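You operate a simulated robot arm through the tools that you are given. There is no shell and no other tool. Be economical: measure what you need, move in short steps, check, and stop when the job is done.

The job below is to be done with a simulated robot arm. You get a single attempt, and the scene is never put back.

JOB
Slide the curry pot under the mill, grind two turns of meal into it and stir till smooth.
Fine: pot under the spout first, spill none, stir with the wooden spoon and put it back.
Where things are to end (x, y in the base frame): curry pot within 25 mm of [540, 340].
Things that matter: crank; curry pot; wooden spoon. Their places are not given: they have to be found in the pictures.

It is judged by the outcome, as a careful person would: the job done as asked, and still so three seconds after it is handed in. It fails if anything else is knocked over, pushed out of place, dropped, spilled or broken.

ROBOT AND FRAMES
A 6-joint arm with a two-finger parallel gripper, fixed in place. Base frame: the origin is at the foot of the arm, x ahead of it, y to its left, z up. Units: mm, rad, N and s.
With the tool pointing down near the work surface it reaches from about 320 to 700 mm from the base axis. Its first joint turns from -2.897 to 2.897 rad. Payload 4.1 kg.
Tool frame: the origin (TCP) lies between the finger pads and is the grasp point; the fingertips stand 23 mm ahead of it; z points along the fingers, y is the line along which they close. Largest opening 94 mm; finger width 38, thickness 10; the body of the gripper, 54 by 96 mm, starts 39 mm behind the TCP.
Orientation is that of the tool frame in the base frame, as [roll, pitch, yaw] about the fixed x, y, z axes, in that order (R = Rz(yaw) Ry(pitch) Rx(roll)). With the fingers straight down and closing along the base's y, the tool's x points along the base's -x, its y along +y and its z along -z.

CONTROLS
- The arm moves only by the tool apply_moves. Its argument "increments" is one flat list of numbers, 7 for each row, row after row: the opening in per cent of the stroke, from 0 (shut) to 100 (fully open), then the shift along the base's x, y, z in units of 20 mm (1.0 is 20 mm), then the turn, a rotation vector about the base's x, y, z in units of 5 degrees (1.0 is 5 degrees). In form: [hand, x, y, z, rx, ry, rz, hand, x, y, z, rx, ry, rz, ...]. A call has 1 to 20 rows; each row shifts and turns the commanded pose from where the row before left it. A call with a number of a shift or a turn outside -1 to 1 is refused whole. Rows are played at 5 a second. More than 50 mm and 0.15 rad between two rows, or a gripper value outside its range, and nothing of the call is played. A pose out of reach is approached as far as the arm can. The call stops where the force on the tool passes 90 N (or 10 N more than at its start, if that is more) or the arm is blocked; 0.2 s more then pass. The fingers move at their own pace (about 45 mm/s each) and stop on an object; they squeeze with about 28 N. The grip force told is the motor's: it shows also when the fingers shut on nothing. Time passes only in rows, and 0.2 s behind the last, so rows that do not move let the fingers close. The reply holds the time, the measured pose of the TCP, the force on the tool along the base axes, the opening and the grip force, in the units named above and with some noise, with the torque about the TCP (base axes, N m) and any sound that the robot's microphone picked up.
- Cameras (640 x 400 px; columns grow to the right, rows downward): "scene" is fixed at [49.9, -498.7, 1612.7]; the picture's right is [0.83, -0.56, 0.00], its down [-0.31, -0.45, -0.84] and it looks along [0.47, 0.69, -0.54] (base axes); focal length 314 px, centre (320, 200). "wrist" rides on the gripper at [86, 16, -75] in the tool frame; the picture's right is [-0.18, 0.98, 0.00], its down [-0.58, -0.11, -0.81] and it looks along [-0.79, -0.15, 0.59] (tool axes); focal length 243 px, centre (320, 200).
- grab_frame(camera): a new picture of that camera. The clock stands still meanwhile.
- raise_lower(by): slides the trunk up (or, below 0, down) by that many mm; the arm rides with it, the base frame stays. It gives what a move gives, with no picture.
- probe_pixels(camera, pixels): there is no depth. For up to 12 entries [column, row, z] of the newest picture of that camera ("zoom" is the newest enlarged one), the place [x, y] in the base frame at which the ray of that pixel passes the height z, good to about 3 mm. The clock stands still meanwhile.
- enlarge(camera, box): a new picture of the part [left, top, right, bottom] of that camera's present view, enlarged. The clock stands still meanwhile.
- finish_job(): hands the job in; it is judged then, once.

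Keep the steps short. Do not move on a guess: measure, check each grasp and each placing, and mend mistakes. In all there are 80 turns and 54 pictures (those below and enlarged ones count). Leave the gripper open and the arm clear of the work at the hand-in unless told otherwise, and finish with a single line.

The tools are called after "Request:" as name(argument=value, ...) on one line, values as JSON. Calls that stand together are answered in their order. apply_moves: Moves the arm, as the interface text tells. Its arguments: {"type":"object","properties":{"increments":{"type":"array","items":{"type":"number"}}},"required":["increments"]} The other tools are called the same way: raise_lower (by) slides the trunk up or down; grab_frame (camera) takes a picture; probe_pixels (camera, pixels) gives the place at which the rays of pixels pass given heights; enlarge (camera, box) takes an enlarged picture of a part of a camera's view; finish_job () hands the job in.

At the start:

```text
time_s: 0.0
ee_pos: [360.1, 48.7, 1319.5]
orientation: [-3.141, 0.002, -3.141]
contact_force: [0.3, 0.7, 0.7]
moment: [0.01, -0.01, -0.01]
width: 93.8
grasp_force: 0.0
trunk travel left (down, up): [-525.0, 65.0]
```

scene: 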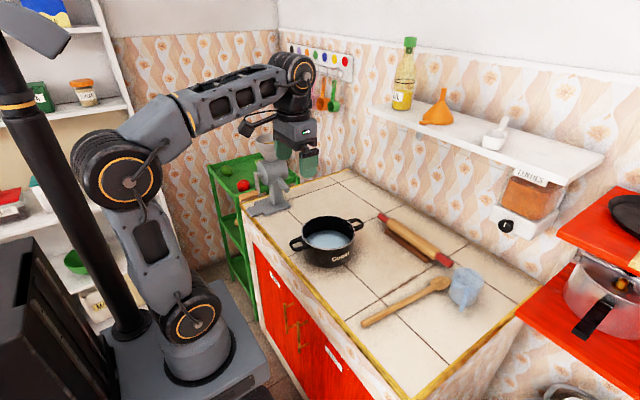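
wrist: 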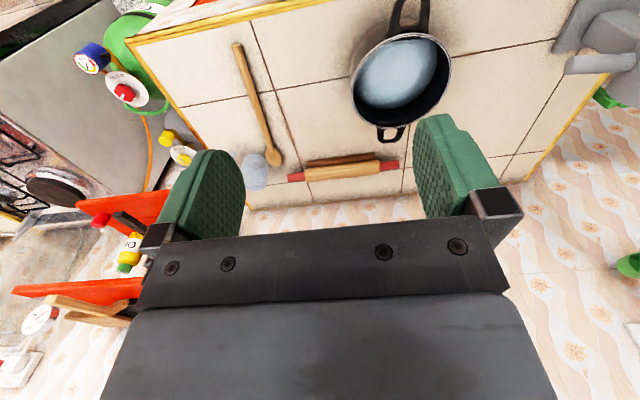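

I see the pot near (328,240), the mill near (268,185) and the spoon near (405,303) in the scene picture. I'll enlarge those areas first.

Request:
enlarge(camera="scene", box=[220, 100, 380, 280])

Request:
enlarge(camera="scene", box=[340, 200, 520, 340])

```text
2.22 times, centred on (300, 190) of scene
```

zoom: 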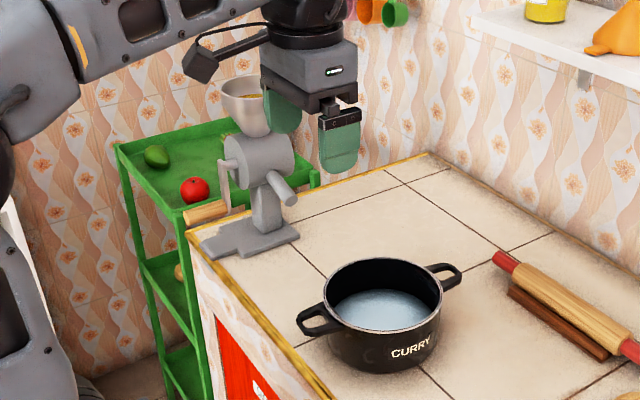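

```text
2.86 times, centred on (430, 270) of scene
```

zoom: 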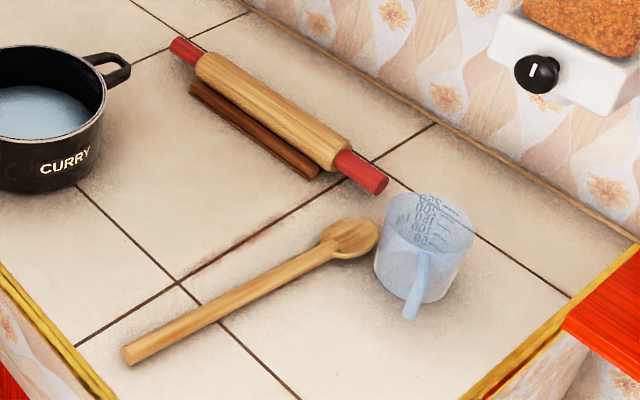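

I need the counter height. I'll compare both cameras on the spoon's tail (scene 362.5,324; wrist 237,44), on a tile-line crossing, and on the pot rim.

Request:
probe_pixels(camera="scene", pixels=[[362.5, 324, 800], [362.5, 324, 900], [362.5, 324, 1000], [382, 299, 800], [382, 299, 900], [382, 299, 1000]])

Request:
probe_pixels(camera="wrist", pixels=[[237, 44, 800], [237, 44, 900], [237, 44, 1000], [273, 91, 800], [273, 91, 900], [273, 91, 1000]])

Request:
enlarge(camera="wrist", box=[160, 0, 480, 200])

```text
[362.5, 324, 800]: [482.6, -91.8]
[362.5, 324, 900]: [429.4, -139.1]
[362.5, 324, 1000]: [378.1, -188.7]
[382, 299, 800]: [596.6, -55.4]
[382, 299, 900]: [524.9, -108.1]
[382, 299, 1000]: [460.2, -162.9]
```

```text
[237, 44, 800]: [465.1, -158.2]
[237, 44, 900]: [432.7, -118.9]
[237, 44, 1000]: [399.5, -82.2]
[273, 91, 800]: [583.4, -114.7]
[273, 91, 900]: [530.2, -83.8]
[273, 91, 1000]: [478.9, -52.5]
```

```text
2.00 times, centred on (320, 100) of wrist
```

zoom: 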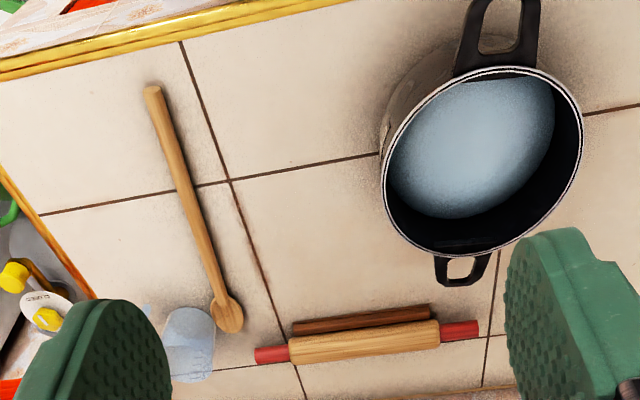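

The two views agree on a counter near z = 875. Next I'll triangulate the pot rim and the mill parts.

Request:
probe_pixels(camera="scene", pixels=[[328.4, 234.1, 920], [328.4, 234.1, 960], [328.4, 234.1, 1000], [302.3, 236, 960], [355, 235, 960], [328, 216, 960], [328, 254, 960], [287, 191, 950], [287, 191, 1000], [248, 196, 950], [248, 196, 1000]])

Request:
probe_pixels(camera="wrist", pixels=[[401, 81, 920], [401, 81, 960], [401, 81, 1000], [351, 81, 960], [451.5, 77, 960], [404, 33, 960], [392, 128.5, 960], [600, 65, 950], [600, 65, 1000]])

Request:
enlarge(camera="scene", box=[230, 120, 320, 225])

Request:
enlarge(camera="wrist", box=[500, 0, 640, 110])

```text
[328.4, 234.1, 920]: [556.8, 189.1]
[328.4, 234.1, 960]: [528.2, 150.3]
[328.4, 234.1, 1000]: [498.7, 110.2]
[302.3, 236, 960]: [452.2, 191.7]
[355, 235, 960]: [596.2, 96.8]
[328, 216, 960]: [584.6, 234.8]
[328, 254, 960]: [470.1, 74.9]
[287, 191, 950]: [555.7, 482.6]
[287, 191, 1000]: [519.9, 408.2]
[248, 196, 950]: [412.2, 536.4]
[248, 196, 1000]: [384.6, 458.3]
```

```text
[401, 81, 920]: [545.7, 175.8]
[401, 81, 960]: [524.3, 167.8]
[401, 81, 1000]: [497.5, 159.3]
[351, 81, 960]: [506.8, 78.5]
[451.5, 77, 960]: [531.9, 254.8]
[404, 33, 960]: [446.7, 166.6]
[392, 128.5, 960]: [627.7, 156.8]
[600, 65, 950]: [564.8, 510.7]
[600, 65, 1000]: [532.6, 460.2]
```

```text
3.81 times, centred on (275, 172) of scene
```

zoom: 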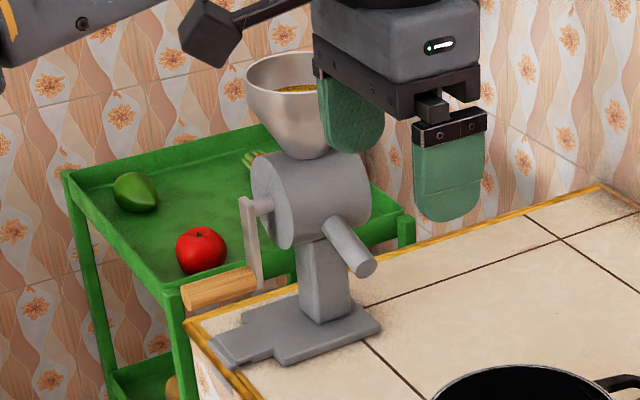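

```text
3.64 times, centred on (570, 55) of wrist
```

zoom: 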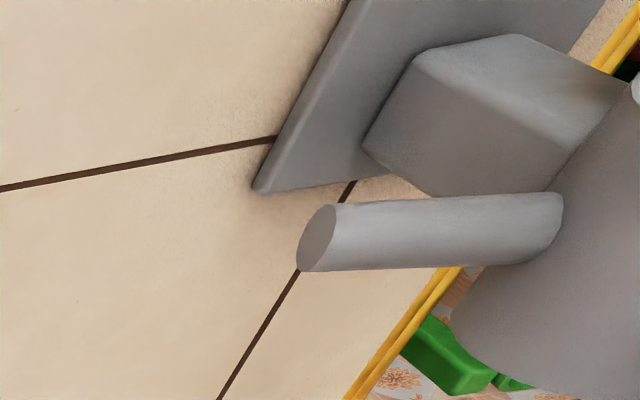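

I'll triangulate the spout end (scene 286.8,189; wrist 569.5,65) and the near corner of the mill's foot (scene 274.5+…; wrist 500+).

Request:
probe_pixels(camera="scene", pixels=[[286.8, 189.5, 950], [286.8, 189.5, 1000], [286.8, 189.5, 1050], [290.5, 205, 880], [265.5, 214.5, 880], [247, 193, 1000], [247, 193, 1050], [238, 202, 1000]])

Request:
probe_pixels(camera="wrist", pixels=[[569.5, 65.4, 950], [569.5, 65.4, 1000], [569.5, 65.4, 1050], [553, 52, 880], [553, 52, 900], [390, 143, 960], [390, 143, 930], [404, 0, 930]])

```text
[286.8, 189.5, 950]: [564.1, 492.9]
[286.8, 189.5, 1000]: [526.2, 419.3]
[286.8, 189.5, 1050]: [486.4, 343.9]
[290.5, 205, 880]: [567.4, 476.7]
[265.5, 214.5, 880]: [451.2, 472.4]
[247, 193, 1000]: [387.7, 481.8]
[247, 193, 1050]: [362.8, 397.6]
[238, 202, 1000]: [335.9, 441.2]
```

```text
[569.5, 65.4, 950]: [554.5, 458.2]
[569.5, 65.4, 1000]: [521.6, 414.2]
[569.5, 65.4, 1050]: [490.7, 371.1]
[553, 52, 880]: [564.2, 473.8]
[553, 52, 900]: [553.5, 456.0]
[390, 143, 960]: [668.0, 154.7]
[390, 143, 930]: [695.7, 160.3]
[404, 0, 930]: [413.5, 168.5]
```

The spout end comes out near (520,407,1008) and the pot rim centre near (541,171,937). I'll carry the hand left and slightly back, well above everything, to view the mill and crank with the wrist camera.

Request:
apply_moves(increments=[100, -0.25, 1, -0.3, 0, 0, 0, 100, -0.25, 1, -0.3, 0, 0, 0, 100, -0.25, 1, -0.3, 0, 0, 0, 100, -0.25, 1, -0.3, 0, 0, 0, 100, -0.25, 1, -0.3, 0, 0, 0, 100, -0.25, 1, -0.3, 0, 0, 0, 100, -0.25, 1, -0.3, 0, 0, 0, 100, -0.25, 1, -0.3, 0, 0, 0, 100, -0.25, 1, -0.3, 0, 0, 0, 100, -0.25, 1, -0.3, 0, 0, 0, 100, -0.25, 1, -0.3, 0, 0, 0, 100, -0.25, 1, -0.3, 0, 0, 0])

Request:
grab_frame(camera="wrist")

```text
time_s: 2.6
ee_pos: [300.2, 289.3, 1245.6]
orientation: [-3.14, -0.001, 3.14]
contact_force: [0.2, 0.7, -0.4]
moment: [-0.01, -0.01, -0.03]
width: 94.1
grasp_force: 0.1
trunk travel left (down, up): [-525.0, 65.0]
```

```text
46 pictures are left
```

wrist: 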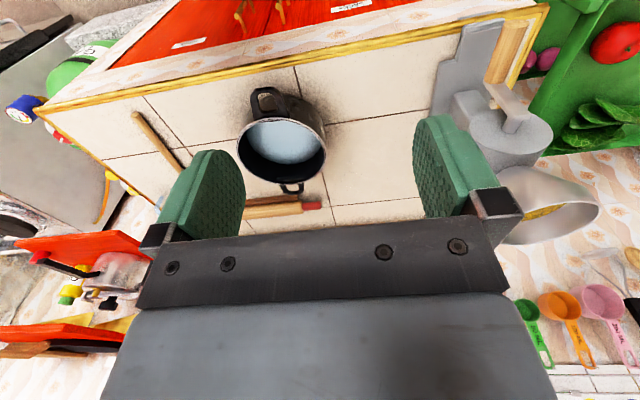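

The crank arm shows at (510,105) and its wooden handle at (508,50). I'll enlarge it in both views.

Request:
enlarge(camera="wrist", box=[420, 10, 620, 260])

Request:
enlarge(camera="scene", box=[225, 120, 325, 225])

```text
1.60 times, centred on (520, 135) of wrist
```

zoom: 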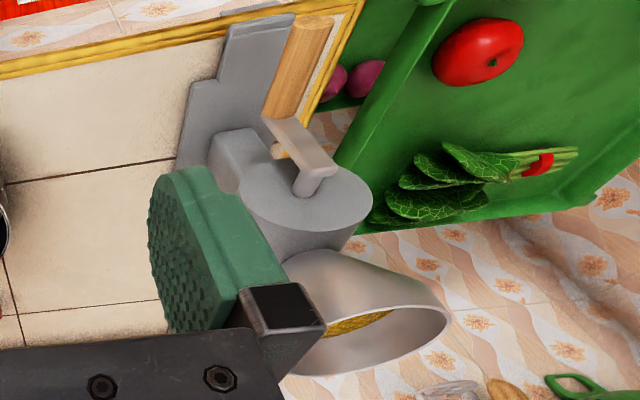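

```text
3.81 times, centred on (275, 172) of scene
```

zoom: 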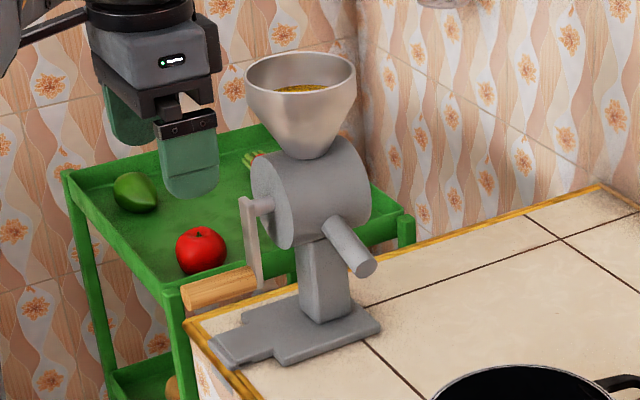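

Triangulating the crank: handle outer end (scene 240.4,197.7; wrist 516,25), inner end (scene 256.6,192.5; wrist 494,82), hub (scene 257,174; wrist 519,113).

Request:
probe_pixels(camera="scene", pixels=[[240.4, 197.7, 950], [240.4, 197.7, 1000], [240.4, 197.7, 1050], [256.6, 192.5, 950], [256.6, 192.5, 1000], [256.6, 192.5, 1050], [257, 174, 1050], [257, 174, 1100], [262, 174, 1050], [262, 174, 1100]])

Request:
probe_pixels(camera="wrist", pixels=[[516, 25, 950], [516, 25, 1000], [516, 25, 1050], [494, 82, 950], [494, 82, 1000], [494, 82, 1050], [519, 113, 1050], [519, 113, 1100], [511, 123, 1050], [511, 123, 1100]])

```text
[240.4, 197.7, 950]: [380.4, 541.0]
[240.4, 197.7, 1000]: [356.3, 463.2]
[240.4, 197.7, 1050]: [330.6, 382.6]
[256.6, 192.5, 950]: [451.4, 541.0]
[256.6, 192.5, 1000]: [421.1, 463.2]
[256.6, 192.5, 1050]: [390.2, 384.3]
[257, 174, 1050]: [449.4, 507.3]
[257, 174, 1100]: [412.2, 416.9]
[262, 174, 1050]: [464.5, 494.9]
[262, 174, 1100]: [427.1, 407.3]
```

```text
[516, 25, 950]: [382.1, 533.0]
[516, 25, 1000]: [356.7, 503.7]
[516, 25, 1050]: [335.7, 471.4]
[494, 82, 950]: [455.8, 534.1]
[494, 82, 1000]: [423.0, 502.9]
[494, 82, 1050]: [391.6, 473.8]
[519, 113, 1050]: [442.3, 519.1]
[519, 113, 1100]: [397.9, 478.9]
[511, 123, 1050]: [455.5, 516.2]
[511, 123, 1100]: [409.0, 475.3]
```

Crank measurements: the axis runs along x at about y 527, z 1038. The handle spans x 376 to 447 at z 958, with a radius of about 80 mm. For the first stage I'll turn the open hand so the fingers straddle x, and bring it above the free space on the -y side of the pot. From there it can push the pot with two fingers.

Request:
apply_moves(increments=[100, 0.67, -0.7, -0.4, 0, 0, 1, 100, 0.67, -0.7, -0.4, 0, 0, 1, 100, 0.67, -0.7, -0.4, 0, 0, 1, 100, 0.67, -0.7, -0.4, 0, 0, 1, 100, 0.67, -0.7, -0.4, 0, 0, 1, 100, 0.67, -0.7, -0.4, 0, 0, 1, 100, 0.67, -0.7, -0.4, 0, 0, 1, 100, 0.67, -0.7, -0.4, 0, 0, 1, 100, 0.67, -0.7, -0.4, 0, 0, 1, 100, 0.67, -0.7, -0.4, 0, 0, 1, 100, 0.67, -0.7, -0.4, 0, 0, 1, 100, 0.67, -0.7, -0.4, 0, 0, 1, 100, 0.67, -0.7, -0.4, 0, 0, 1, 100, 0.67, -0.7, -0.4, 0, 0, 1, 100, 0.67, -0.7, -0.4, 0, 0, 1, 100, 0.67, -0.7, -0.4, 0, 0, 1, 100, 0.67, -0.7, -0.4, 0, 0, 1, 100, 0.67, -0.7, -0.4, 0, 0, 1])

Request:
grab_frame(camera="wrist")

Request:
grab_frame(camera="scene")

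```text
time_s: 6.4
ee_pos: [542.0, 35.9, 1102.4]
orientation: [3.141, -0.001, -1.569]
contact_force: [-0.7, -0.1, -0.6]
moment: [-0.03, -0.01, 0.0]
width: 94.0
grasp_force: 0.1
trunk travel left (down, up): [-525.0, 65.0]
```

```text
43 pictures are left
```

wrist: 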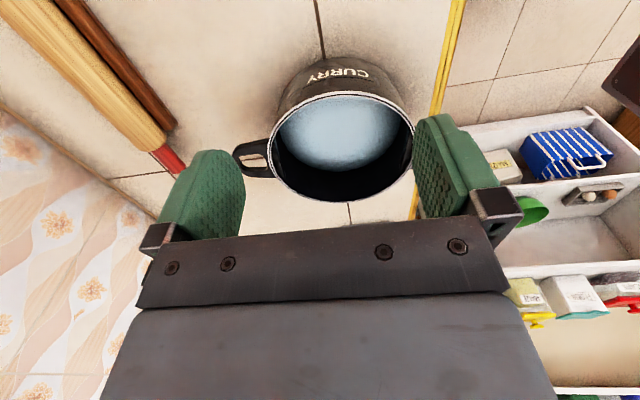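

```text
42 pictures are left
```

scene: 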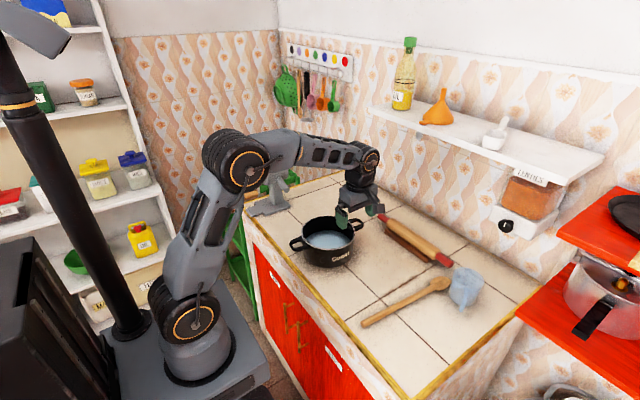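

The camera now looks at the pot from the -y side. I'll check the rim and the near bottom edge.

Request:
probe_pixels(camera="wrist", pixels=[[271, 148, 940], [414, 148, 940], [340, 93, 940], [341, 203, 940], [271, 148, 960], [414, 148, 960], [340, 93, 960], [341, 203, 960], [325, 58, 878], [236, 152, 930]])

Request:
enlarge(camera="wrist", box=[220, 30, 460, 230])

```text
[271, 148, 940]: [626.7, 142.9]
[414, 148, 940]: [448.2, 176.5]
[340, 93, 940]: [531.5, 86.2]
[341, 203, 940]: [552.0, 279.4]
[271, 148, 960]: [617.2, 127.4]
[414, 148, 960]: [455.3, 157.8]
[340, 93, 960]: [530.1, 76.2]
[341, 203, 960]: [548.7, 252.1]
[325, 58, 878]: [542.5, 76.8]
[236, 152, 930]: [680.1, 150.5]
```

```text
2.00 times, centred on (340, 130) of wrist
```

zoom: 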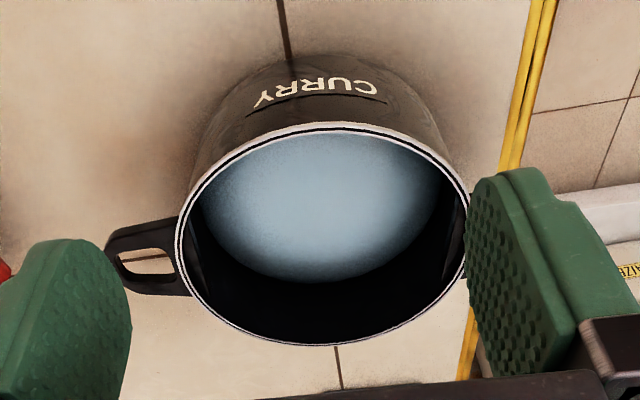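

The pot centre is about (541,171), radius about 91, with the rim at z about 945 to 955. I'll descend to TCP z 930 at y 36, clear of the pot, so the fingertips sit at about 907.

Request:
apply_moves(increments=[100, 0, -0.1, -1, 0, 0, 0, 100, 0, -0.1, -1, 0, 0, 0, 100, 0, -0.1, -1, 0, 0, 0, 100, 0, 0, -1, 0, 0, 0, 100, 0, 0, -1, 0, 0, 0, 100, 0, 0, -1, 0, 0, 0, 100, 0, 0, -1, 0, 0, 0, 100, 0, 0, -1, 0, 0, 0, 100, 0, 0, -0.6, 0, 0, 0, 100, 0, 0, 0, 0, 0, 0])

Request:
grab_frame(camera="wrist")

```text
time_s: 8.6
ee_pos: [541.6, 29.8, 930.2]
orientation: [-3.14, 0.0, -1.571]
contact_force: [0.5, 0.3, 0.1]
moment: [0.01, -0.03, 0.02]
width: 94.0
grasp_force: 0.0
trunk travel left (down, up): [-525.0, 65.0]
```

```text
40 pictures are left
```

wrist: 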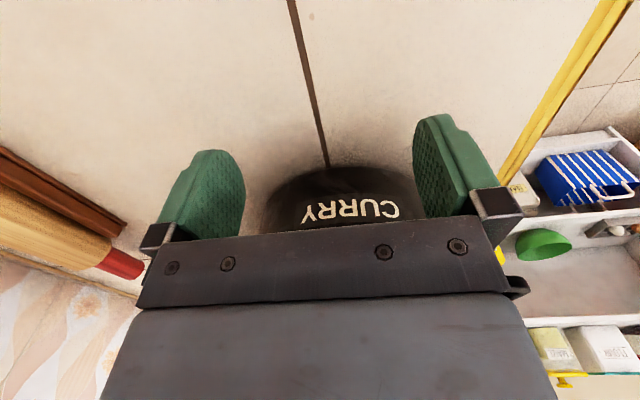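

The pot front is centred between the fingers. I'll approach slowly until contact.

Request:
apply_moves(increments=[100, 0, 0.25, 0, 0, 0, 0, 100, 0, 0.25, 0, 0, 0, 0, 100, 0, 0.25, 0, 0, 0, 0, 100, 0, 0.25, 0, 0, 0, 0, 100, 0, 0.25, 0, 0, 0, 0, 100, 0, 0.25, 0, 0, 0, 0, 100, 0, 0.15, 0, 0, 0, 0, 100, 0, 0.15, 0, 0, 0, 0, 100, 0, 0.15, 0, 0, 0, 0, 100, 0, 0.15, 0, 0, 0, 0, 100, 0, 0.1, 0, 0, 0, 0, 100, 0, 0.1, 0, 0, 0, 0, 100, 0, 0.1, 0, 0, 0, 0])

Request:
enlarge(camera="scene", box=[240, 150, 420, 290])

```text
time_s: 11.4
ee_pos: [542.3, 79.1, 929.8]
orientation: [-3.14, 0.0, -1.571]
contact_force: [-1.6, -2.8, 0.8]
moment: [0.08, -0.03, 0.13]
width: 93.8
grasp_force: 0.1
trunk travel left (down, up): [-525.0, 65.0]
```

```text
2.86 times, centred on (330, 220) of scene
```

zoom: 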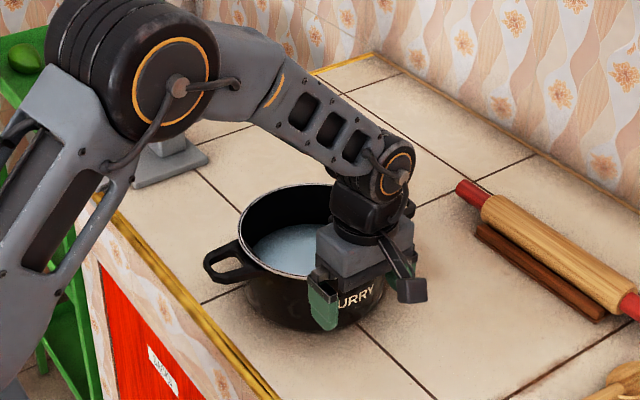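

Contact at about y 77 with only 3 N of force. I'll push gently along +y.

Request:
apply_moves(increments=[100, 0, 0.1, 0, 0, 0, 0, 100, 0, 0.15, 0, 0, 0, 0, 100, 0, 0.2, 0, 0, 0, 0, 100, 0, 0.25, 0, 0, 0, 0, 100, 0, 0.25, 0, 0, 0, 0, 100, 0, 0.25, 0, 0, 0, 0, 100, 0, 0.25, 0, 0, 0, 0, 100, 0, 0.25, 0, 0, 0, 0, 100, 0, 0.25, 0, 0, 0, 0, 100, 0, 0.25, 0, 0, 0, 0, 100, 0, 0.25, 0, 0, 0, 0, 100, 0, 0.25, 0, 0, 0, 0, 100, 0, 0.25, 0, 0, 0, 0, 100, 0, 0.25, 0, 0, 0, 0, 100, 0, 0.25, 0, 0, 0, 0, 100, 0, 0.25, 0, 0, 0, 0, 100, 0, 0.25, 0, 0, 0, 0, 100, 0, 0.25, 0, 0, 0, 0, 100, 0, 0.2, 0, 0, 0, 0, 100, 0, 0.1, 0, 0, 0, 0])

Request:
grab_frame(camera="wrist")

```text
time_s: 15.6
ee_pos: [541.8, 167.8, 930.9]
orientation: [-3.141, 0.0, -1.57]
contact_force: [0.7, -4.4, 1.2]
moment: [0.15, 0.0, -0.08]
width: 94.0
grasp_force: 0.0
trunk travel left (down, up): [-525.0, 65.0]
```

```text
38 pictures are left
```

wrist: 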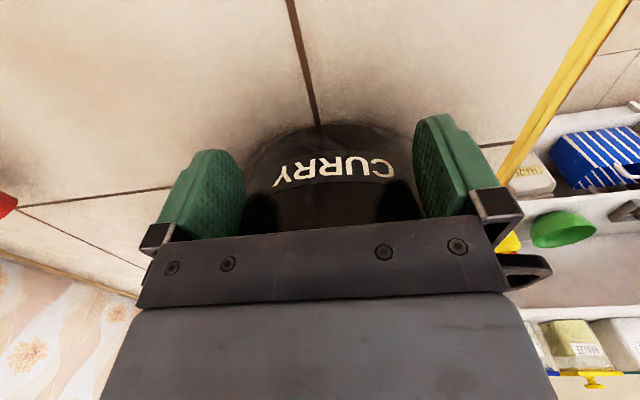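

The pot slides evenly between the fingers with about 4 N of resistance. I'll continue 70 mm and check the picture before the last bit.

Request:
apply_moves(increments=[100, 0, 0.1, 0, 0, 0, 0, 100, 0, 0.15, 0, 0, 0, 0, 100, 0, 0.2, 0, 0, 0, 0, 100, 0, 0.25, 0, 0, 0, 0, 100, 0, 0.25, 0, 0, 0, 0, 100, 0, 0.25, 0, 0, 0, 0, 100, 0, 0.25, 0, 0, 0, 0, 100, 0, 0.25, 0, 0, 0, 0, 100, 0, 0.25, 0, 0, 0, 0, 100, 0, 0.25, 0, 0, 0, 0, 100, 0, 0.25, 0, 0, 0, 0, 100, 0, 0.25, 0, 0, 0, 0, 100, 0, 0.25, 0, 0, 0, 0, 100, 0, 0.25, 0, 0, 0, 0, 100, 0, 0.2, 0, 0, 0, 0, 100, 0, 0.1, 0, 0, 0, 0])

Request:
enlarge(camera="scene", box=[230, 120, 380, 260])

```text
time_s: 19.0
ee_pos: [540.7, 238.2, 931.4]
orientation: [3.141, 0.0, -1.571]
contact_force: [0.6, -4.1, 1.9]
moment: [0.12, 0.01, 0.01]
width: 93.9
grasp_force: 0.1
trunk travel left (down, up): [-525.0, 65.0]
```

```text
2.86 times, centred on (305, 190) of scene
```

zoom: 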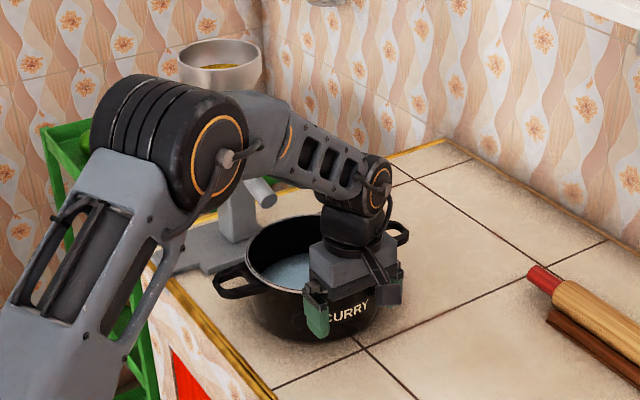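

The pot is nearly there. I'll push 9 mm more, then back away in -y and rise.

Request:
apply_moves(increments=[100, 0, 0.1, 0, 0, 0, 0, 100, 0, 0.15, 0, 0, 0, 0, 100, 0, 0.12, 0, 0, 0, 0, 100, 0, 0.08, 0, 0, 0, 0, 100, 0, 0, 0, 0, 0, 0, 100, 0, -0.2, 0, 0, 0, 0, 100, 0, -0.5, 0, 0, 0, 0, 100, 0, -1, 0, 0, 0, 0, 100, 0, -1, 0, 0, 0, 0, 100, 0, -1, 0.5, 0, 0, 0, 100, 0, -0.5, 1, 0, 0, 0, 100, 0, 0, 1, 0, 0, 0, 100, 0, 0, 1, 0, 0, 0, 100, 0, 0, 1, 0, 0, 0, 100, 0, 0, 1, 0, 0, 0, 100, 0, 0, 1, 0, 0, 0, 100, 0, 0, 1, 0, 0, 0, 100, 0, 0, 1, 0, 0, 0, 100, 0, 0, 1, 0, 0, 0])

Request:
grab_frame(camera="wrist")

Request:
enlarge(camera="scene", box=[230, 120, 380, 260])

```text
time_s: 23.0
ee_pos: [542.3, 164.1, 1119.7]
orientation: [-3.14, 0.002, -1.57]
contact_force: [0.0, -0.3, -0.3]
moment: [0.0, 0.01, 0.0]
width: 94.4
grasp_force: 0.0
trunk travel left (down, up): [-525.0, 65.0]
```

```text
36 pictures are left
```

wrist: 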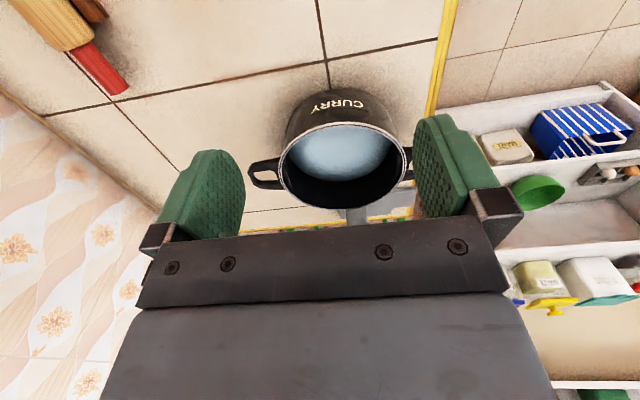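

```text
2.86 times, centred on (305, 190) of scene
```

zoom: 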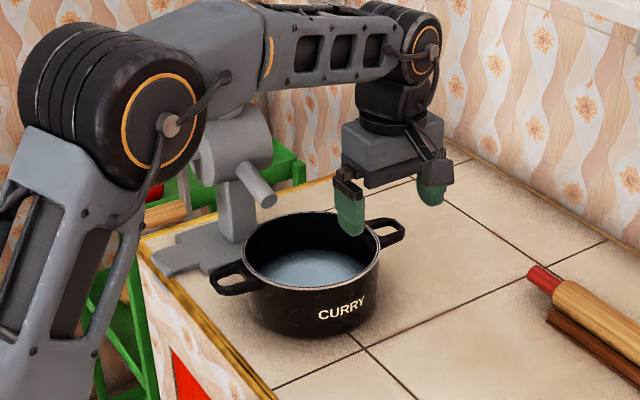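

Checking the rim centre from both views (scene 302,207.8; wrist 343,166).

Request:
probe_pixels(camera="scene", pixels=[[302, 207.8, 940], [302, 207.8, 950], [278.1, 210.2, 945], [326, 208.5, 945]])

Request:
probe_pixels(camera="wrist", pixels=[[343, 124, 945], [343, 209, 945], [280, 164, 945], [407, 164, 945], [326, 96, 878], [286, 104, 878]])

```text
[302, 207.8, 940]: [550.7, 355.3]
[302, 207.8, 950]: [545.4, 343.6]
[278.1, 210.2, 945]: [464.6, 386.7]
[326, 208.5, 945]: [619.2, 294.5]
```

```text
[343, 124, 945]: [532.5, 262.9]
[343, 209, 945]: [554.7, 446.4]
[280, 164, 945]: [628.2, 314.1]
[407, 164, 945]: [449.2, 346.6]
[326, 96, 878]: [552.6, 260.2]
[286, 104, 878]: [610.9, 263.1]
```

The pot stands at about (543,345), under the spout and on target, upright with the liquid calm. Next I'll turn the hand back and move to the crank's -x side, at (340,330,1120).

Request:
apply_moves(increments=[100, -0.56, 0.46, 0, 0, 0, -1, 100, -0.56, 0.46, 0, 0, 0, -1, 100, -0.56, 0.46, 0, 0, 0, -1, 100, -0.56, 0.46, 0, 0, 0, -1, 100, -0.56, 0.46, 0, 0, 0, -1, 100, -0.56, 0.46, 0, 0, 0, -1, 100, -0.56, 0.46, 0, 0, 0, -1, 100, -0.56, 0.46, 0, 0, 0, -1, 100, -0.56, 0.46, 0, 0, 0, -1, 100, -0.56, 0.46, 0, 0, 0, -1, 100, -0.56, 0.46, 0, 0, 0, -1, 100, -0.56, 0.46, 0, 0, 0, -1, 100, -0.56, 0.46, 0, 0, 0, -1, 100, -0.56, 0.46, 0, 0, 0, -1, 100, -0.56, 0.46, 0, 0, 0, -1, 100, -0.56, 0.46, 0, 0, 0, -1, 100, -0.56, 0.46, 0, 0, 0, -1, 100, -0.56, 0.46, 0, 0, 0, -1])

```text
time_s: 26.8
ee_pos: [340.7, 329.7, 1118.9]
orientation: [-3.14, -0.001, 3.14]
contact_force: [-0.1, 0.1, 0.0]
moment: [-0.01, -0.01, 0.01]
width: 93.9
grasp_force: 0.0
trunk travel left (down, up): [-525.0, 65.0]
```

Now I'll tilt the hand 45° about base x and 20° about the closing axis, so it points at the handle with its wrist leaning away from the mill.

Request:
apply_moves(increments=[100, 0, 0.2, 0, 1, 0, 0, 100, 0, 0.2, 0, 1, 0, 0, 100, 0, 0.2, 0, 1, 0, 0, 100, 0, 0.2, 0, 1, 0, 0, 100, 0, 0.2, 0, 1, 0, 0, 100, 0, 0.2, 0, 1, 0, 0, 100, 0, 0.2, 0, 1, 0, 0, 100, 0, 0.2, 0, 1, 0, 0, 100, 0, 0.2, 0, 1, 0, 0, 100, 0, 0.3, -0.3, 0, -0.707, -0.707, 100, 0, 0.3, -0.3, 0, -0.707, -0.707, 100, 0, 0.3, -0.3, 0, -0.707, -0.707, 100, 0, 0.3, -0.3, 0, -0.707, -0.707])

Request:
grab_frame(camera="wrist")

Request:
grab_frame(camera="scene")

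```text
time_s: 29.6
ee_pos: [339.6, 389.1, 1097.3]
orientation: [2.324, 0.245, 2.89]
contact_force: [-0.5, -0.1, -0.8]
moment: [0.01, 0.01, -0.01]
width: 94.2
grasp_force: 0.1
trunk travel left (down, up): [-525.0, 65.0]
```

```text
34 pictures are left
```

wrist: 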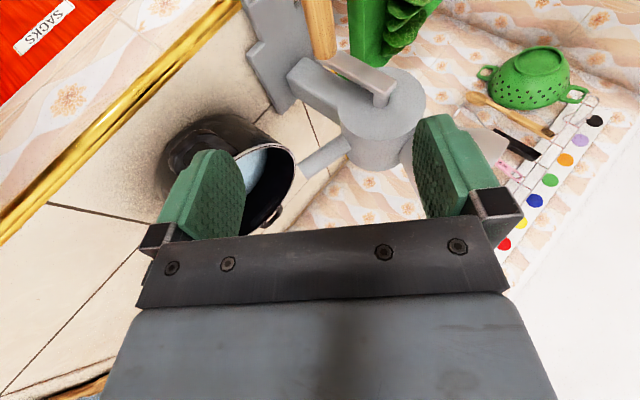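

```text
33 pictures are left
```

scene: 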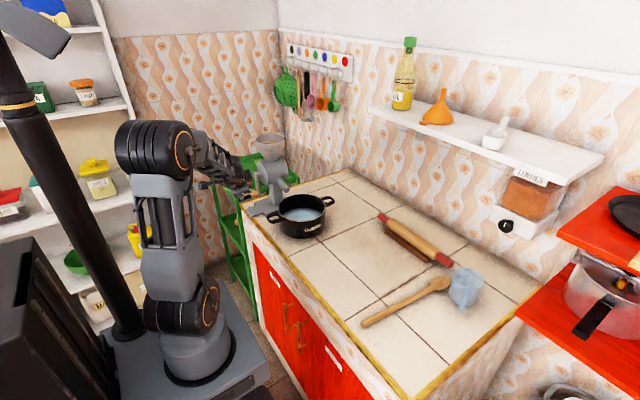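

The handle shows at wrist (312,0)-(326,58). I'll check where that falls at handle height.

Request:
probe_pixels(camera="wrist", pixels=[[324, 55, 957], [318, 25, 957], [313, 3, 957], [382, 97, 1038], [340, 58, 957], [308, 60, 957]])

Request:
enlarge(camera="scene", box=[190, 120, 310, 225])

```text
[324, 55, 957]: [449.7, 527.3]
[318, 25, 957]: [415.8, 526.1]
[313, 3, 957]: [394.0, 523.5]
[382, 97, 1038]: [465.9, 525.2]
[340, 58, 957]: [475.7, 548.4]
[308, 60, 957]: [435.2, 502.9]
```

```text
3.81 times, centred on (250, 172) of scene
```

zoom: 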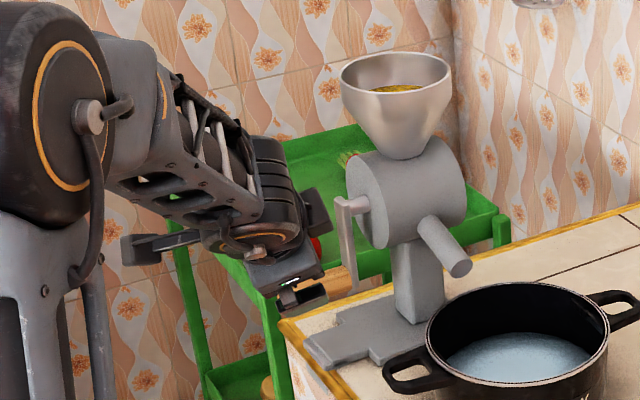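

The handle axis is confirmed at y 527, z 957. I'm approaching along the tool axis to about 50 mm short of it.

Request:
apply_moves(increments=[100, 0.22, 0.505, -0.51, 0, 0, 0, 100, 0.22, 0.505, -0.51, 0, 0, 0, 100, 0.22, 0.505, -0.51, 0, 0, 0, 100, 0.22, 0.505, -0.51, 0, 0, 0, 100, 0.22, 0.505, -0.51, 0, 0, 0, 100, 0.22, 0.505, -0.51, 0, 0, 0, 100, 0.22, 0.505, -0.51, 0, 0, 0, 100, 0.22, 0.505, -0.51, 0, 0, 0, 100, 0.22, 0.505, -0.51, 0, 0, 0, 100, 0.22, 0.505, -0.51, 0, 0, 0])

Request:
grab_frame(camera="wrist")

Request:
enlarge(camera="scene", box=[190, 120, 310, 225])

```text
time_s: 31.8
ee_pos: [384.4, 489.2, 993.1]
orientation: [2.324, 0.245, 2.891]
contact_force: [0.2, -1.0, -0.3]
moment: [-0.01, 0.02, -0.01]
width: 93.8
grasp_force: 0.1
trunk travel left (down, up): [-525.0, 65.0]
```

```text
31 pictures are left
```

wrist: 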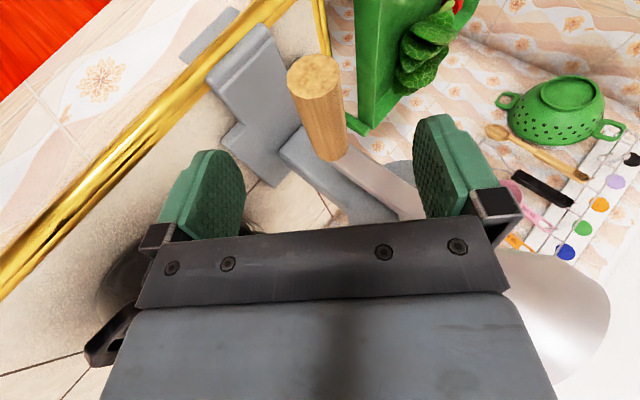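

```text
3.81 times, centred on (250, 172) of scene
```

zoom: 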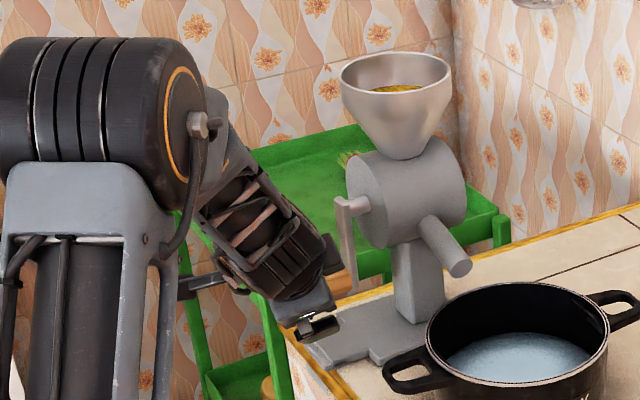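

The handle lies centred between the fingers. I'll advance the last 50 mm, then close.

Request:
apply_moves(increments=[100, 0.2, 0.47, -0.44, 0, 0, 0, 100, 0.2, 0.47, -0.44, 0, 0, 0, 100, 0.2, 0.47, -0.44, 0, 0, 0, 100, 0.18, 0.47, -0.44, 0, 0, 0, 100, 0, 0, 0, 0, 0, 0])

Request:
grab_frame(camera="wrist")

```text
time_s: 33.0
ee_pos: [400.0, 528.5, 958.5]
orientation: [2.326, 0.244, 2.891]
contact_force: [0.2, -0.1, 0.9]
moment: [0.02, -0.02, 0.02]
width: 94.1
grasp_force: 0.1
trunk travel left (down, up): [-525.0, 65.0]
```

```text
29 pictures are left
```

wrist: 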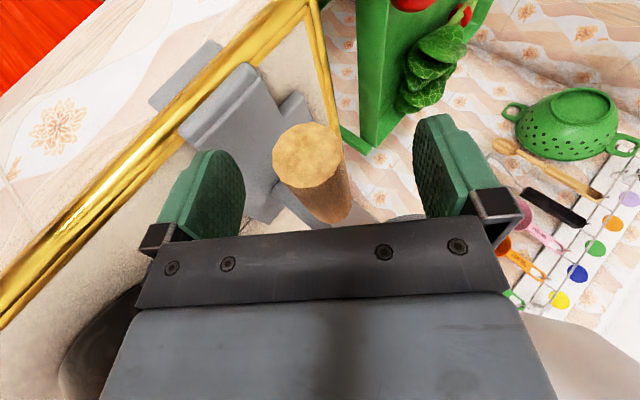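

Centred; closing.

Request:
apply_moves(increments=[0, 0, 0, 0, 0, 0, 0, 0, 0, 0, 0, 0, 0, 0, 0, 0, 0, 0, 0, 0, 0, 0, 0, 0, 0, 0, 0, 0, 0, 0, 0, 0, 0, 0, 0, 0, 0, 0, 0, 0, 0, 0])

```text
time_s: 34.4
ee_pos: [399.7, 527.6, 958.6]
orientation: [2.327, 0.244, 2.889]
contact_force: [-0.9, -2.9, -4.0]
moment: [0.16, -0.07, 0.01]
width: 27.5
grasp_force: 44.8
trunk travel left (down, up): [-525.0, 65.0]
```

The handle is gripped, with a width of 27.5 mm. I'll start turning with the first 60° toward +y and up, checking force and sound.

Request:
apply_moves(increments=[0, 0, 0.832, 0.088, 0, 0, 0, 0, 0, 0.795, 0.258, 0, 0, 0, 0, 0, 0.724, 0.418, 0, 0, 0, 0, 0, 0.621, 0.56, 0, 0, 0, 0, 0, 0.492, 0.676, 0, 0, 0])

Request:
enlarge(camera="scene", box=[200, 120, 340, 240])

```text
time_s: 35.6
ee_pos: [399.7, 597.8, 999.3]
orientation: [2.326, 0.242, 2.89]
contact_force: [-0.9, -4.1, -6.7]
moment: [0.46, 0.1, 0.02]
width: 27.7
grasp_force: 45.1
trunk travel left (down, up): [-525.0, 65.0]
```

```text
3.33 times, centred on (270, 180) of scene
```

zoom: 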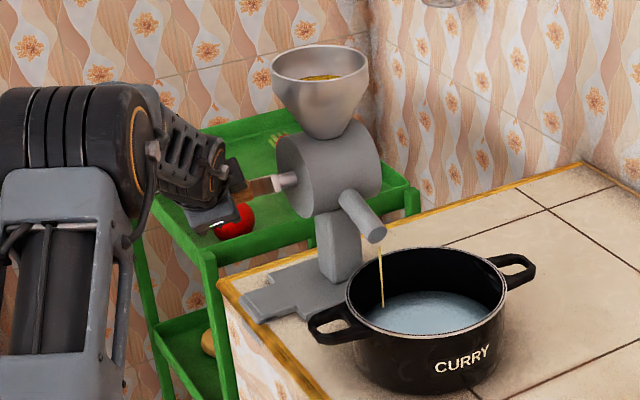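

Meal runs from the spout into the pot, and the force is low. I'll continue to the top of the circle.

Request:
apply_moves(increments=[0, 0, 0.34, 0.764, 0, 0, 0, 0, 0, 0.174, 0.818, 0, 0, 0, 0, 0, 0, 0.836, 0, 0, 0, 0, 0, -0.174, 0.818, 0, 0, 0, 0, 0, -0.34, 0.764, 0, 0, 0, 0, 0, -0.492, 0.676, 0, 0, 0, 0, 0, -0.621, 0.56, 0, 0, 0, 0, 0, -0.724, 0.418, 0, 0, 0, 0, 0, -0.795, 0.258, 0, 0, 0, 0, 0, -0.832, 0.088, 0, 0, 0])

Request:
enlarge(camera="scene", box=[200, 120, 340, 240])

```text
time_s: 37.8
ee_pos: [400.1, 528.1, 1120.9]
orientation: [2.322, 0.244, 2.889]
contact_force: [1.6, 4.3, -2.8]
moment: [0.32, 0.88, 0.49]
width: 27.7
grasp_force: 45.3
trunk travel left (down, up): [-525.0, 65.0]
```

```text
3.33 times, centred on (270, 180) of scene
```

zoom: 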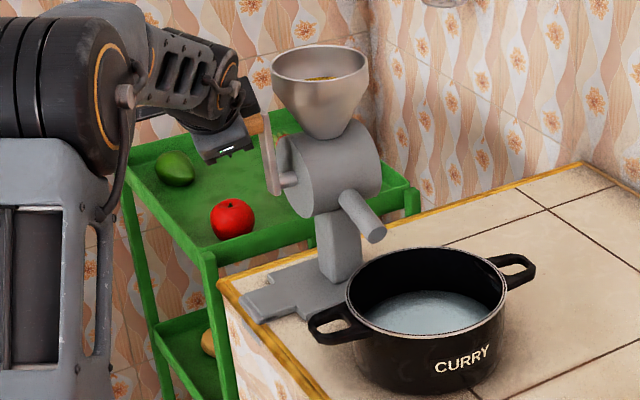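

That's half a turn. Continuing down the near side to complete the first turn.

Request:
apply_moves(increments=[0, 0, -0.832, -0.088, 0, 0, 0, 0, 0, -0.795, -0.258, 0, 0, 0, 0, 0, -0.724, -0.418, 0, 0, 0, 0, 0, -0.621, -0.56, 0, 0, 0, 0, 0, -0.492, -0.676, 0, 0, 0, 0, 0, -0.34, -0.764, 0, 0, 0, 0, 0, -0.174, -0.818, 0, 0, 0, 0, 0, 0, -0.836, 0, 0, 0, 0, 0, 0.174, -0.818, 0, 0, 0, 0, 0, 0.34, -0.764, 0, 0, 0, 0, 0, 0.492, -0.676, 0, 0, 0, 0, 0, 0.621, -0.56, 0, 0, 0, 0, 0, 0.724, -0.418, 0, 0, 0, 0, 0, 0.795, -0.258, 0, 0, 0, 0, 0, 0.832, -0.088, 0, 0, 0])

Request:
enlarge(camera="scene", box=[200, 120, 340, 240])

```text
time_s: 41.0
ee_pos: [399.4, 525.1, 949.9]
orientation: [2.344, 0.242, 2.895]
contact_force: [-6.8, -10.9, -41.2]
moment: [0.65, -1.56, 0.24]
width: 27.8
grasp_force: 45.0
trunk travel left (down, up): [-525.0, 65.0]
```

```text
3.33 times, centred on (270, 180) of scene
```

zoom: 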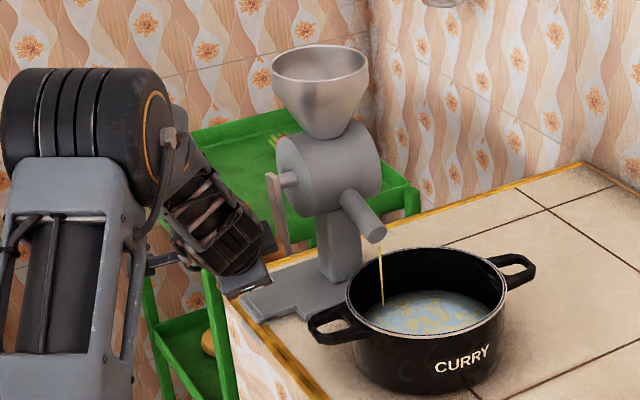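

One full turn is done, but the force reads -41 N in z and the pose is 8 mm low. I'll hold still for a moment and re-read.

Request:
apply_moves(increments=[0, 0, 0, 0, 0, 0, 0, 0, 0, 0, 0, 0, 0, 0, 0, 0, 0, 0, 0, 0, 0])

Request:
grab_frame(camera="wrist")

```text
time_s: 41.8
ee_pos: [400.0, 525.6, 951.1]
orientation: [2.342, 0.238, 2.891]
contact_force: [-4.6, -10.8, -44.1]
moment: [0.68, -1.39, 0.33]
width: 27.7
grasp_force: 45.3
trunk travel left (down, up): [-525.0, 65.0]
```

```text
25 pictures are left
```

wrist: 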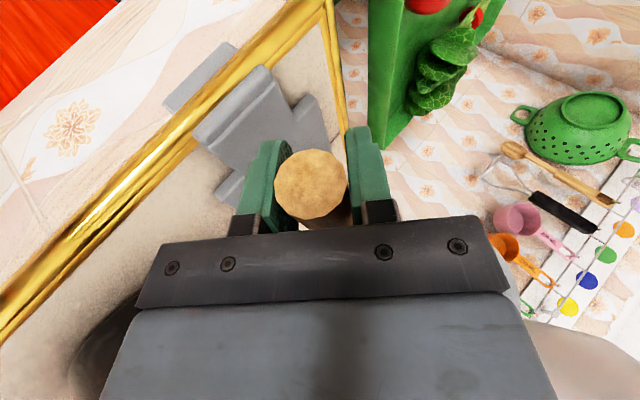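

The handle has slid about 12 mm toward the palm, so the grip is loaded. I'll open part way to release the load, then look to regrip cleanly.

Request:
apply_moves(increments=[60, 0, 0, 0, 0, 0, 0, 60, 0, 0, 0, 0, 0, 0, 60, 0, 0, 0, 0, 0, 0])

Request:
grab_frame(camera="wrist")

```text
time_s: 42.6
ee_pos: [400.9, 527.5, 960.2]
orientation: [2.325, 0.245, 2.892]
contact_force: [0.4, 0.2, 1.0]
moment: [-0.02, -0.01, 0.04]
width: 56.5
grasp_force: 0.0
trunk travel left (down, up): [-525.0, 65.0]
```

```text
24 pictures are left
```

wrist: 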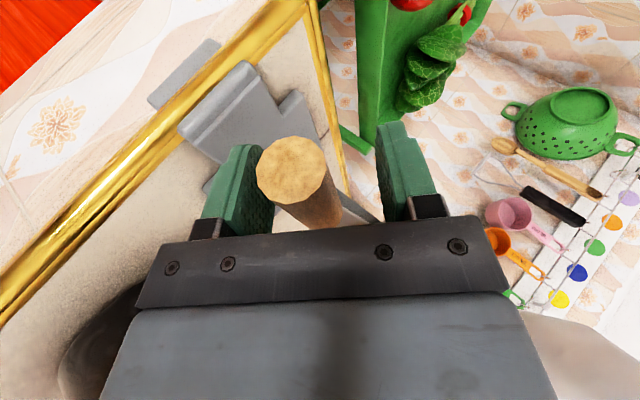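

The handle rests at about (519, 958), so 354° has been turned. The evidence points to a radius nearer 87 mm with the axis at z 1045. I'll shift 9 mm in -y to centre on the handle and regrip.

Request:
apply_moves(increments=[60, 0, -0.22, -0.02, 0, 0, 0, 60, 0, -0.22, -0.02, 0, 0, 0, 60, 0, 0, 0, 0, 0, 0, 0, 0, 0, 0, 0, 0, 0, 0, 0, 0, 0, 0, 0, 0, 0, 0, 0, 0, 0, 0, 0, 0, 0, 0, 0, 0, 0, 0])

```text
time_s: 44.2
ee_pos: [400.2, 519.1, 958.2]
orientation: [2.325, 0.243, 2.891]
contact_force: [1.3, -0.2, 0.5]
moment: [0.03, -0.09, -0.03]
width: 27.6
grasp_force: 44.6
trunk travel left (down, up): [-525.0, 65.0]
```

Clean grip with almost no side force. Starting the second turn on the corrected circle, the first 84°.

Request:
apply_moves(increments=[0, 0, 0.909, 0, 0, 0, 0, 0, 0, 0.89, 0.189, 0, 0, 0, 0, 0, 0.831, 0.37, 0, 0, 0, 0, 0, 0.736, 0.535, 0, 0, 0, 0, 0, 0.609, 0.676, 0, 0, 0, 0, 0, 0.455, 0.788, 0, 0, 0, 0, 0, 0.281, 0.865, 0, 0, 0])

```text
time_s: 45.8
ee_pos: [399.5, 614.3, 1027.2]
orientation: [2.327, 0.243, 2.89]
contact_force: [-2.7, -5.5, -6.5]
moment: [0.54, -0.35, -0.17]
width: 27.4
grasp_force: 44.9
trunk travel left (down, up): [-525.0, 65.0]
```

Forces are small. Continuing to near the top.

Request:
apply_moves(increments=[0, 0, 0.095, 0.904, 0, 0, 0, 0, 0, -0.095, 0.904, 0, 0, 0, 0, 0, -0.281, 0.865, 0, 0, 0, 0, 0, -0.455, 0.788, 0, 0, 0, 0, 0, -0.609, 0.676, 0, 0, 0, 0, 0, -0.736, 0.535, 0, 0, 0, 0, 0, -0.831, 0.37, 0, 0, 0])

```text
time_s: 47.4
ee_pos: [399.9, 553.5, 1110.4]
orientation: [2.36, 0.229, 2.901]
contact_force: [2.4, -16.4, -61.5]
moment: [0.39, -1.56, 1.16]
width: 28.1
grasp_force: 44.8
trunk travel left (down, up): [-525.0, 65.0]
```

The force reads -61 N in z, so the radius of 87 was too large. Before anything else I'll relieve the load by lowering the command 16 mm and read again.

Request:
apply_moves(increments=[0, 0, 0, -0.3, 0, 0, 0, 0, 0, 0, -0.3, 0, 0, 0, 0, 0, 0, -0.2, 0, 0, 0, 0, 0, 0, 0, 0, 0, 0])

Request:
grab_frame(camera="wrist")

```text
time_s: 48.4
ee_pos: [399.8, 556.7, 1110.2]
orientation: [2.331, 0.239, 2.892]
contact_force: [-3.5, -10.3, -20.8]
moment: [-0.23, 0.81, 1.02]
width: 27.6
grasp_force: 44.6
trunk travel left (down, up): [-525.0, 65.0]
```

```text
23 pictures are left
```

wrist: 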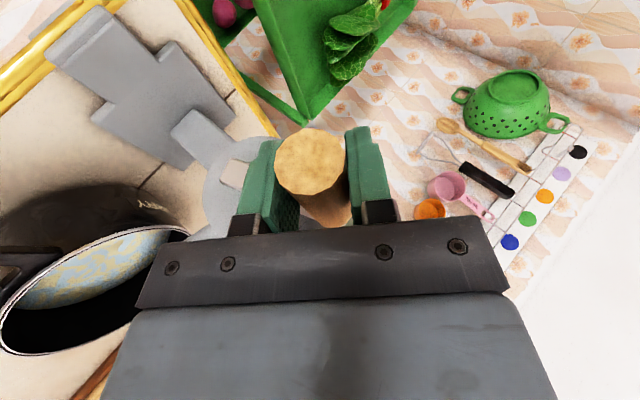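

The handle has slipped only about 4 mm and fits the original circle (radius 80, axis z 1038). I'll keep the grip and continue on the 80 mm circle over the top and down the near side.

Request:
apply_moves(increments=[0, 0, -0.818, 0.174, 0, 0, 0, 0, 0, -0.836, 0, 0, 0, 0, 0, 0, -0.818, -0.174, 0, 0, 0, 0, 0, -0.764, -0.34, 0, 0, 0, 0, 0, -0.676, -0.492, 0, 0, 0, 0, 0, -0.56, -0.621, 0, 0, 0])

```text
time_s: 49.8
ee_pos: [400.1, 466.5, 1084.1]
orientation: [2.325, 0.246, 2.889]
contact_force: [-0.8, 3.5, 6.8]
moment: [0.55, 0.18, 0.07]
width: 27.4
grasp_force: 44.9
trunk travel left (down, up): [-525.0, 65.0]
```

Only the crank's own resistance remains, about 8 N. Continuing.

Request:
apply_moves(increments=[0, 0, -0.418, -0.724, 0, 0, 0, 0, 0, -0.258, -0.795, 0, 0, 0, 0, 0, -0.087, -0.832, 0, 0, 0, 0, 0, 0.087, -0.832, 0, 0, 0, 0, 0, 0.258, -0.795, 0, 0, 0, 0, 0, 0.418, -0.724, 0, 0, 0])

Request:
grab_frame(camera="wrist")

```text
time_s: 51.2
ee_pos: [401.1, 466.0, 989.7]
orientation: [2.325, 0.244, 2.89]
contact_force: [0.4, 1.2, 5.0]
moment: [0.3, 0.01, -0.12]
width: 27.5
grasp_force: 45.0
trunk travel left (down, up): [-525.0, 65.0]
```

```text
22 pictures are left
```

wrist: 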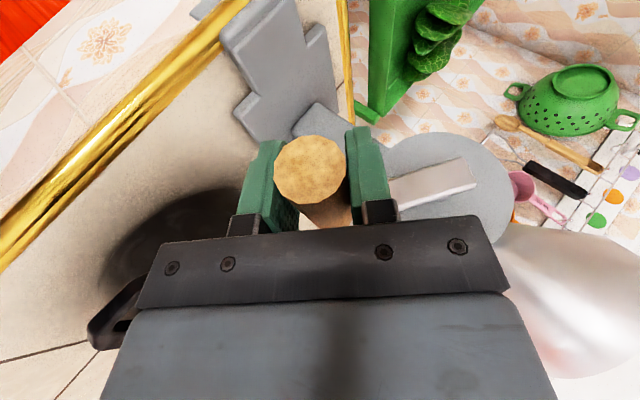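

About 56° remains, and the handle has slipped some 7 mm in the pads. I'll finish the arc to the bottom with a slight extra to make up for the slip.

Request:
apply_moves(increments=[0, 0, 0.56, -0.621, 0, 0, 0, 0, 0, 0.676, -0.492, 0, 0, 0, 0, 0, 0.764, -0.37, 0, 0, 0, 0, 0, 0.818, -0.22, 0, 0, 0, 0, 0, 0.8, -0.05, 0, 0, 0, 0, 0, 0, 0, 0, 0, 0])

Request:
grab_frame(camera="wrist")

```text
time_s: 52.6
ee_pos: [400.0, 536.8, 947.9]
orientation: [2.337, 0.24, 2.893]
contact_force: [1.6, -5.3, -35.6]
moment: [0.73, -0.91, 0.08]
width: 27.7
grasp_force: 44.8
trunk travel left (down, up): [-525.0, 65.0]
```

```text
21 pictures are left
```

wrist: 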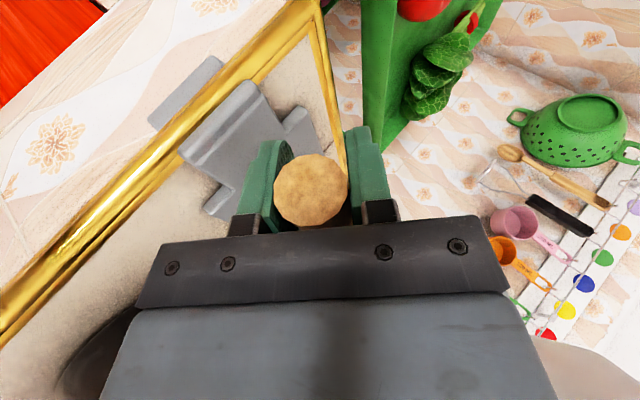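

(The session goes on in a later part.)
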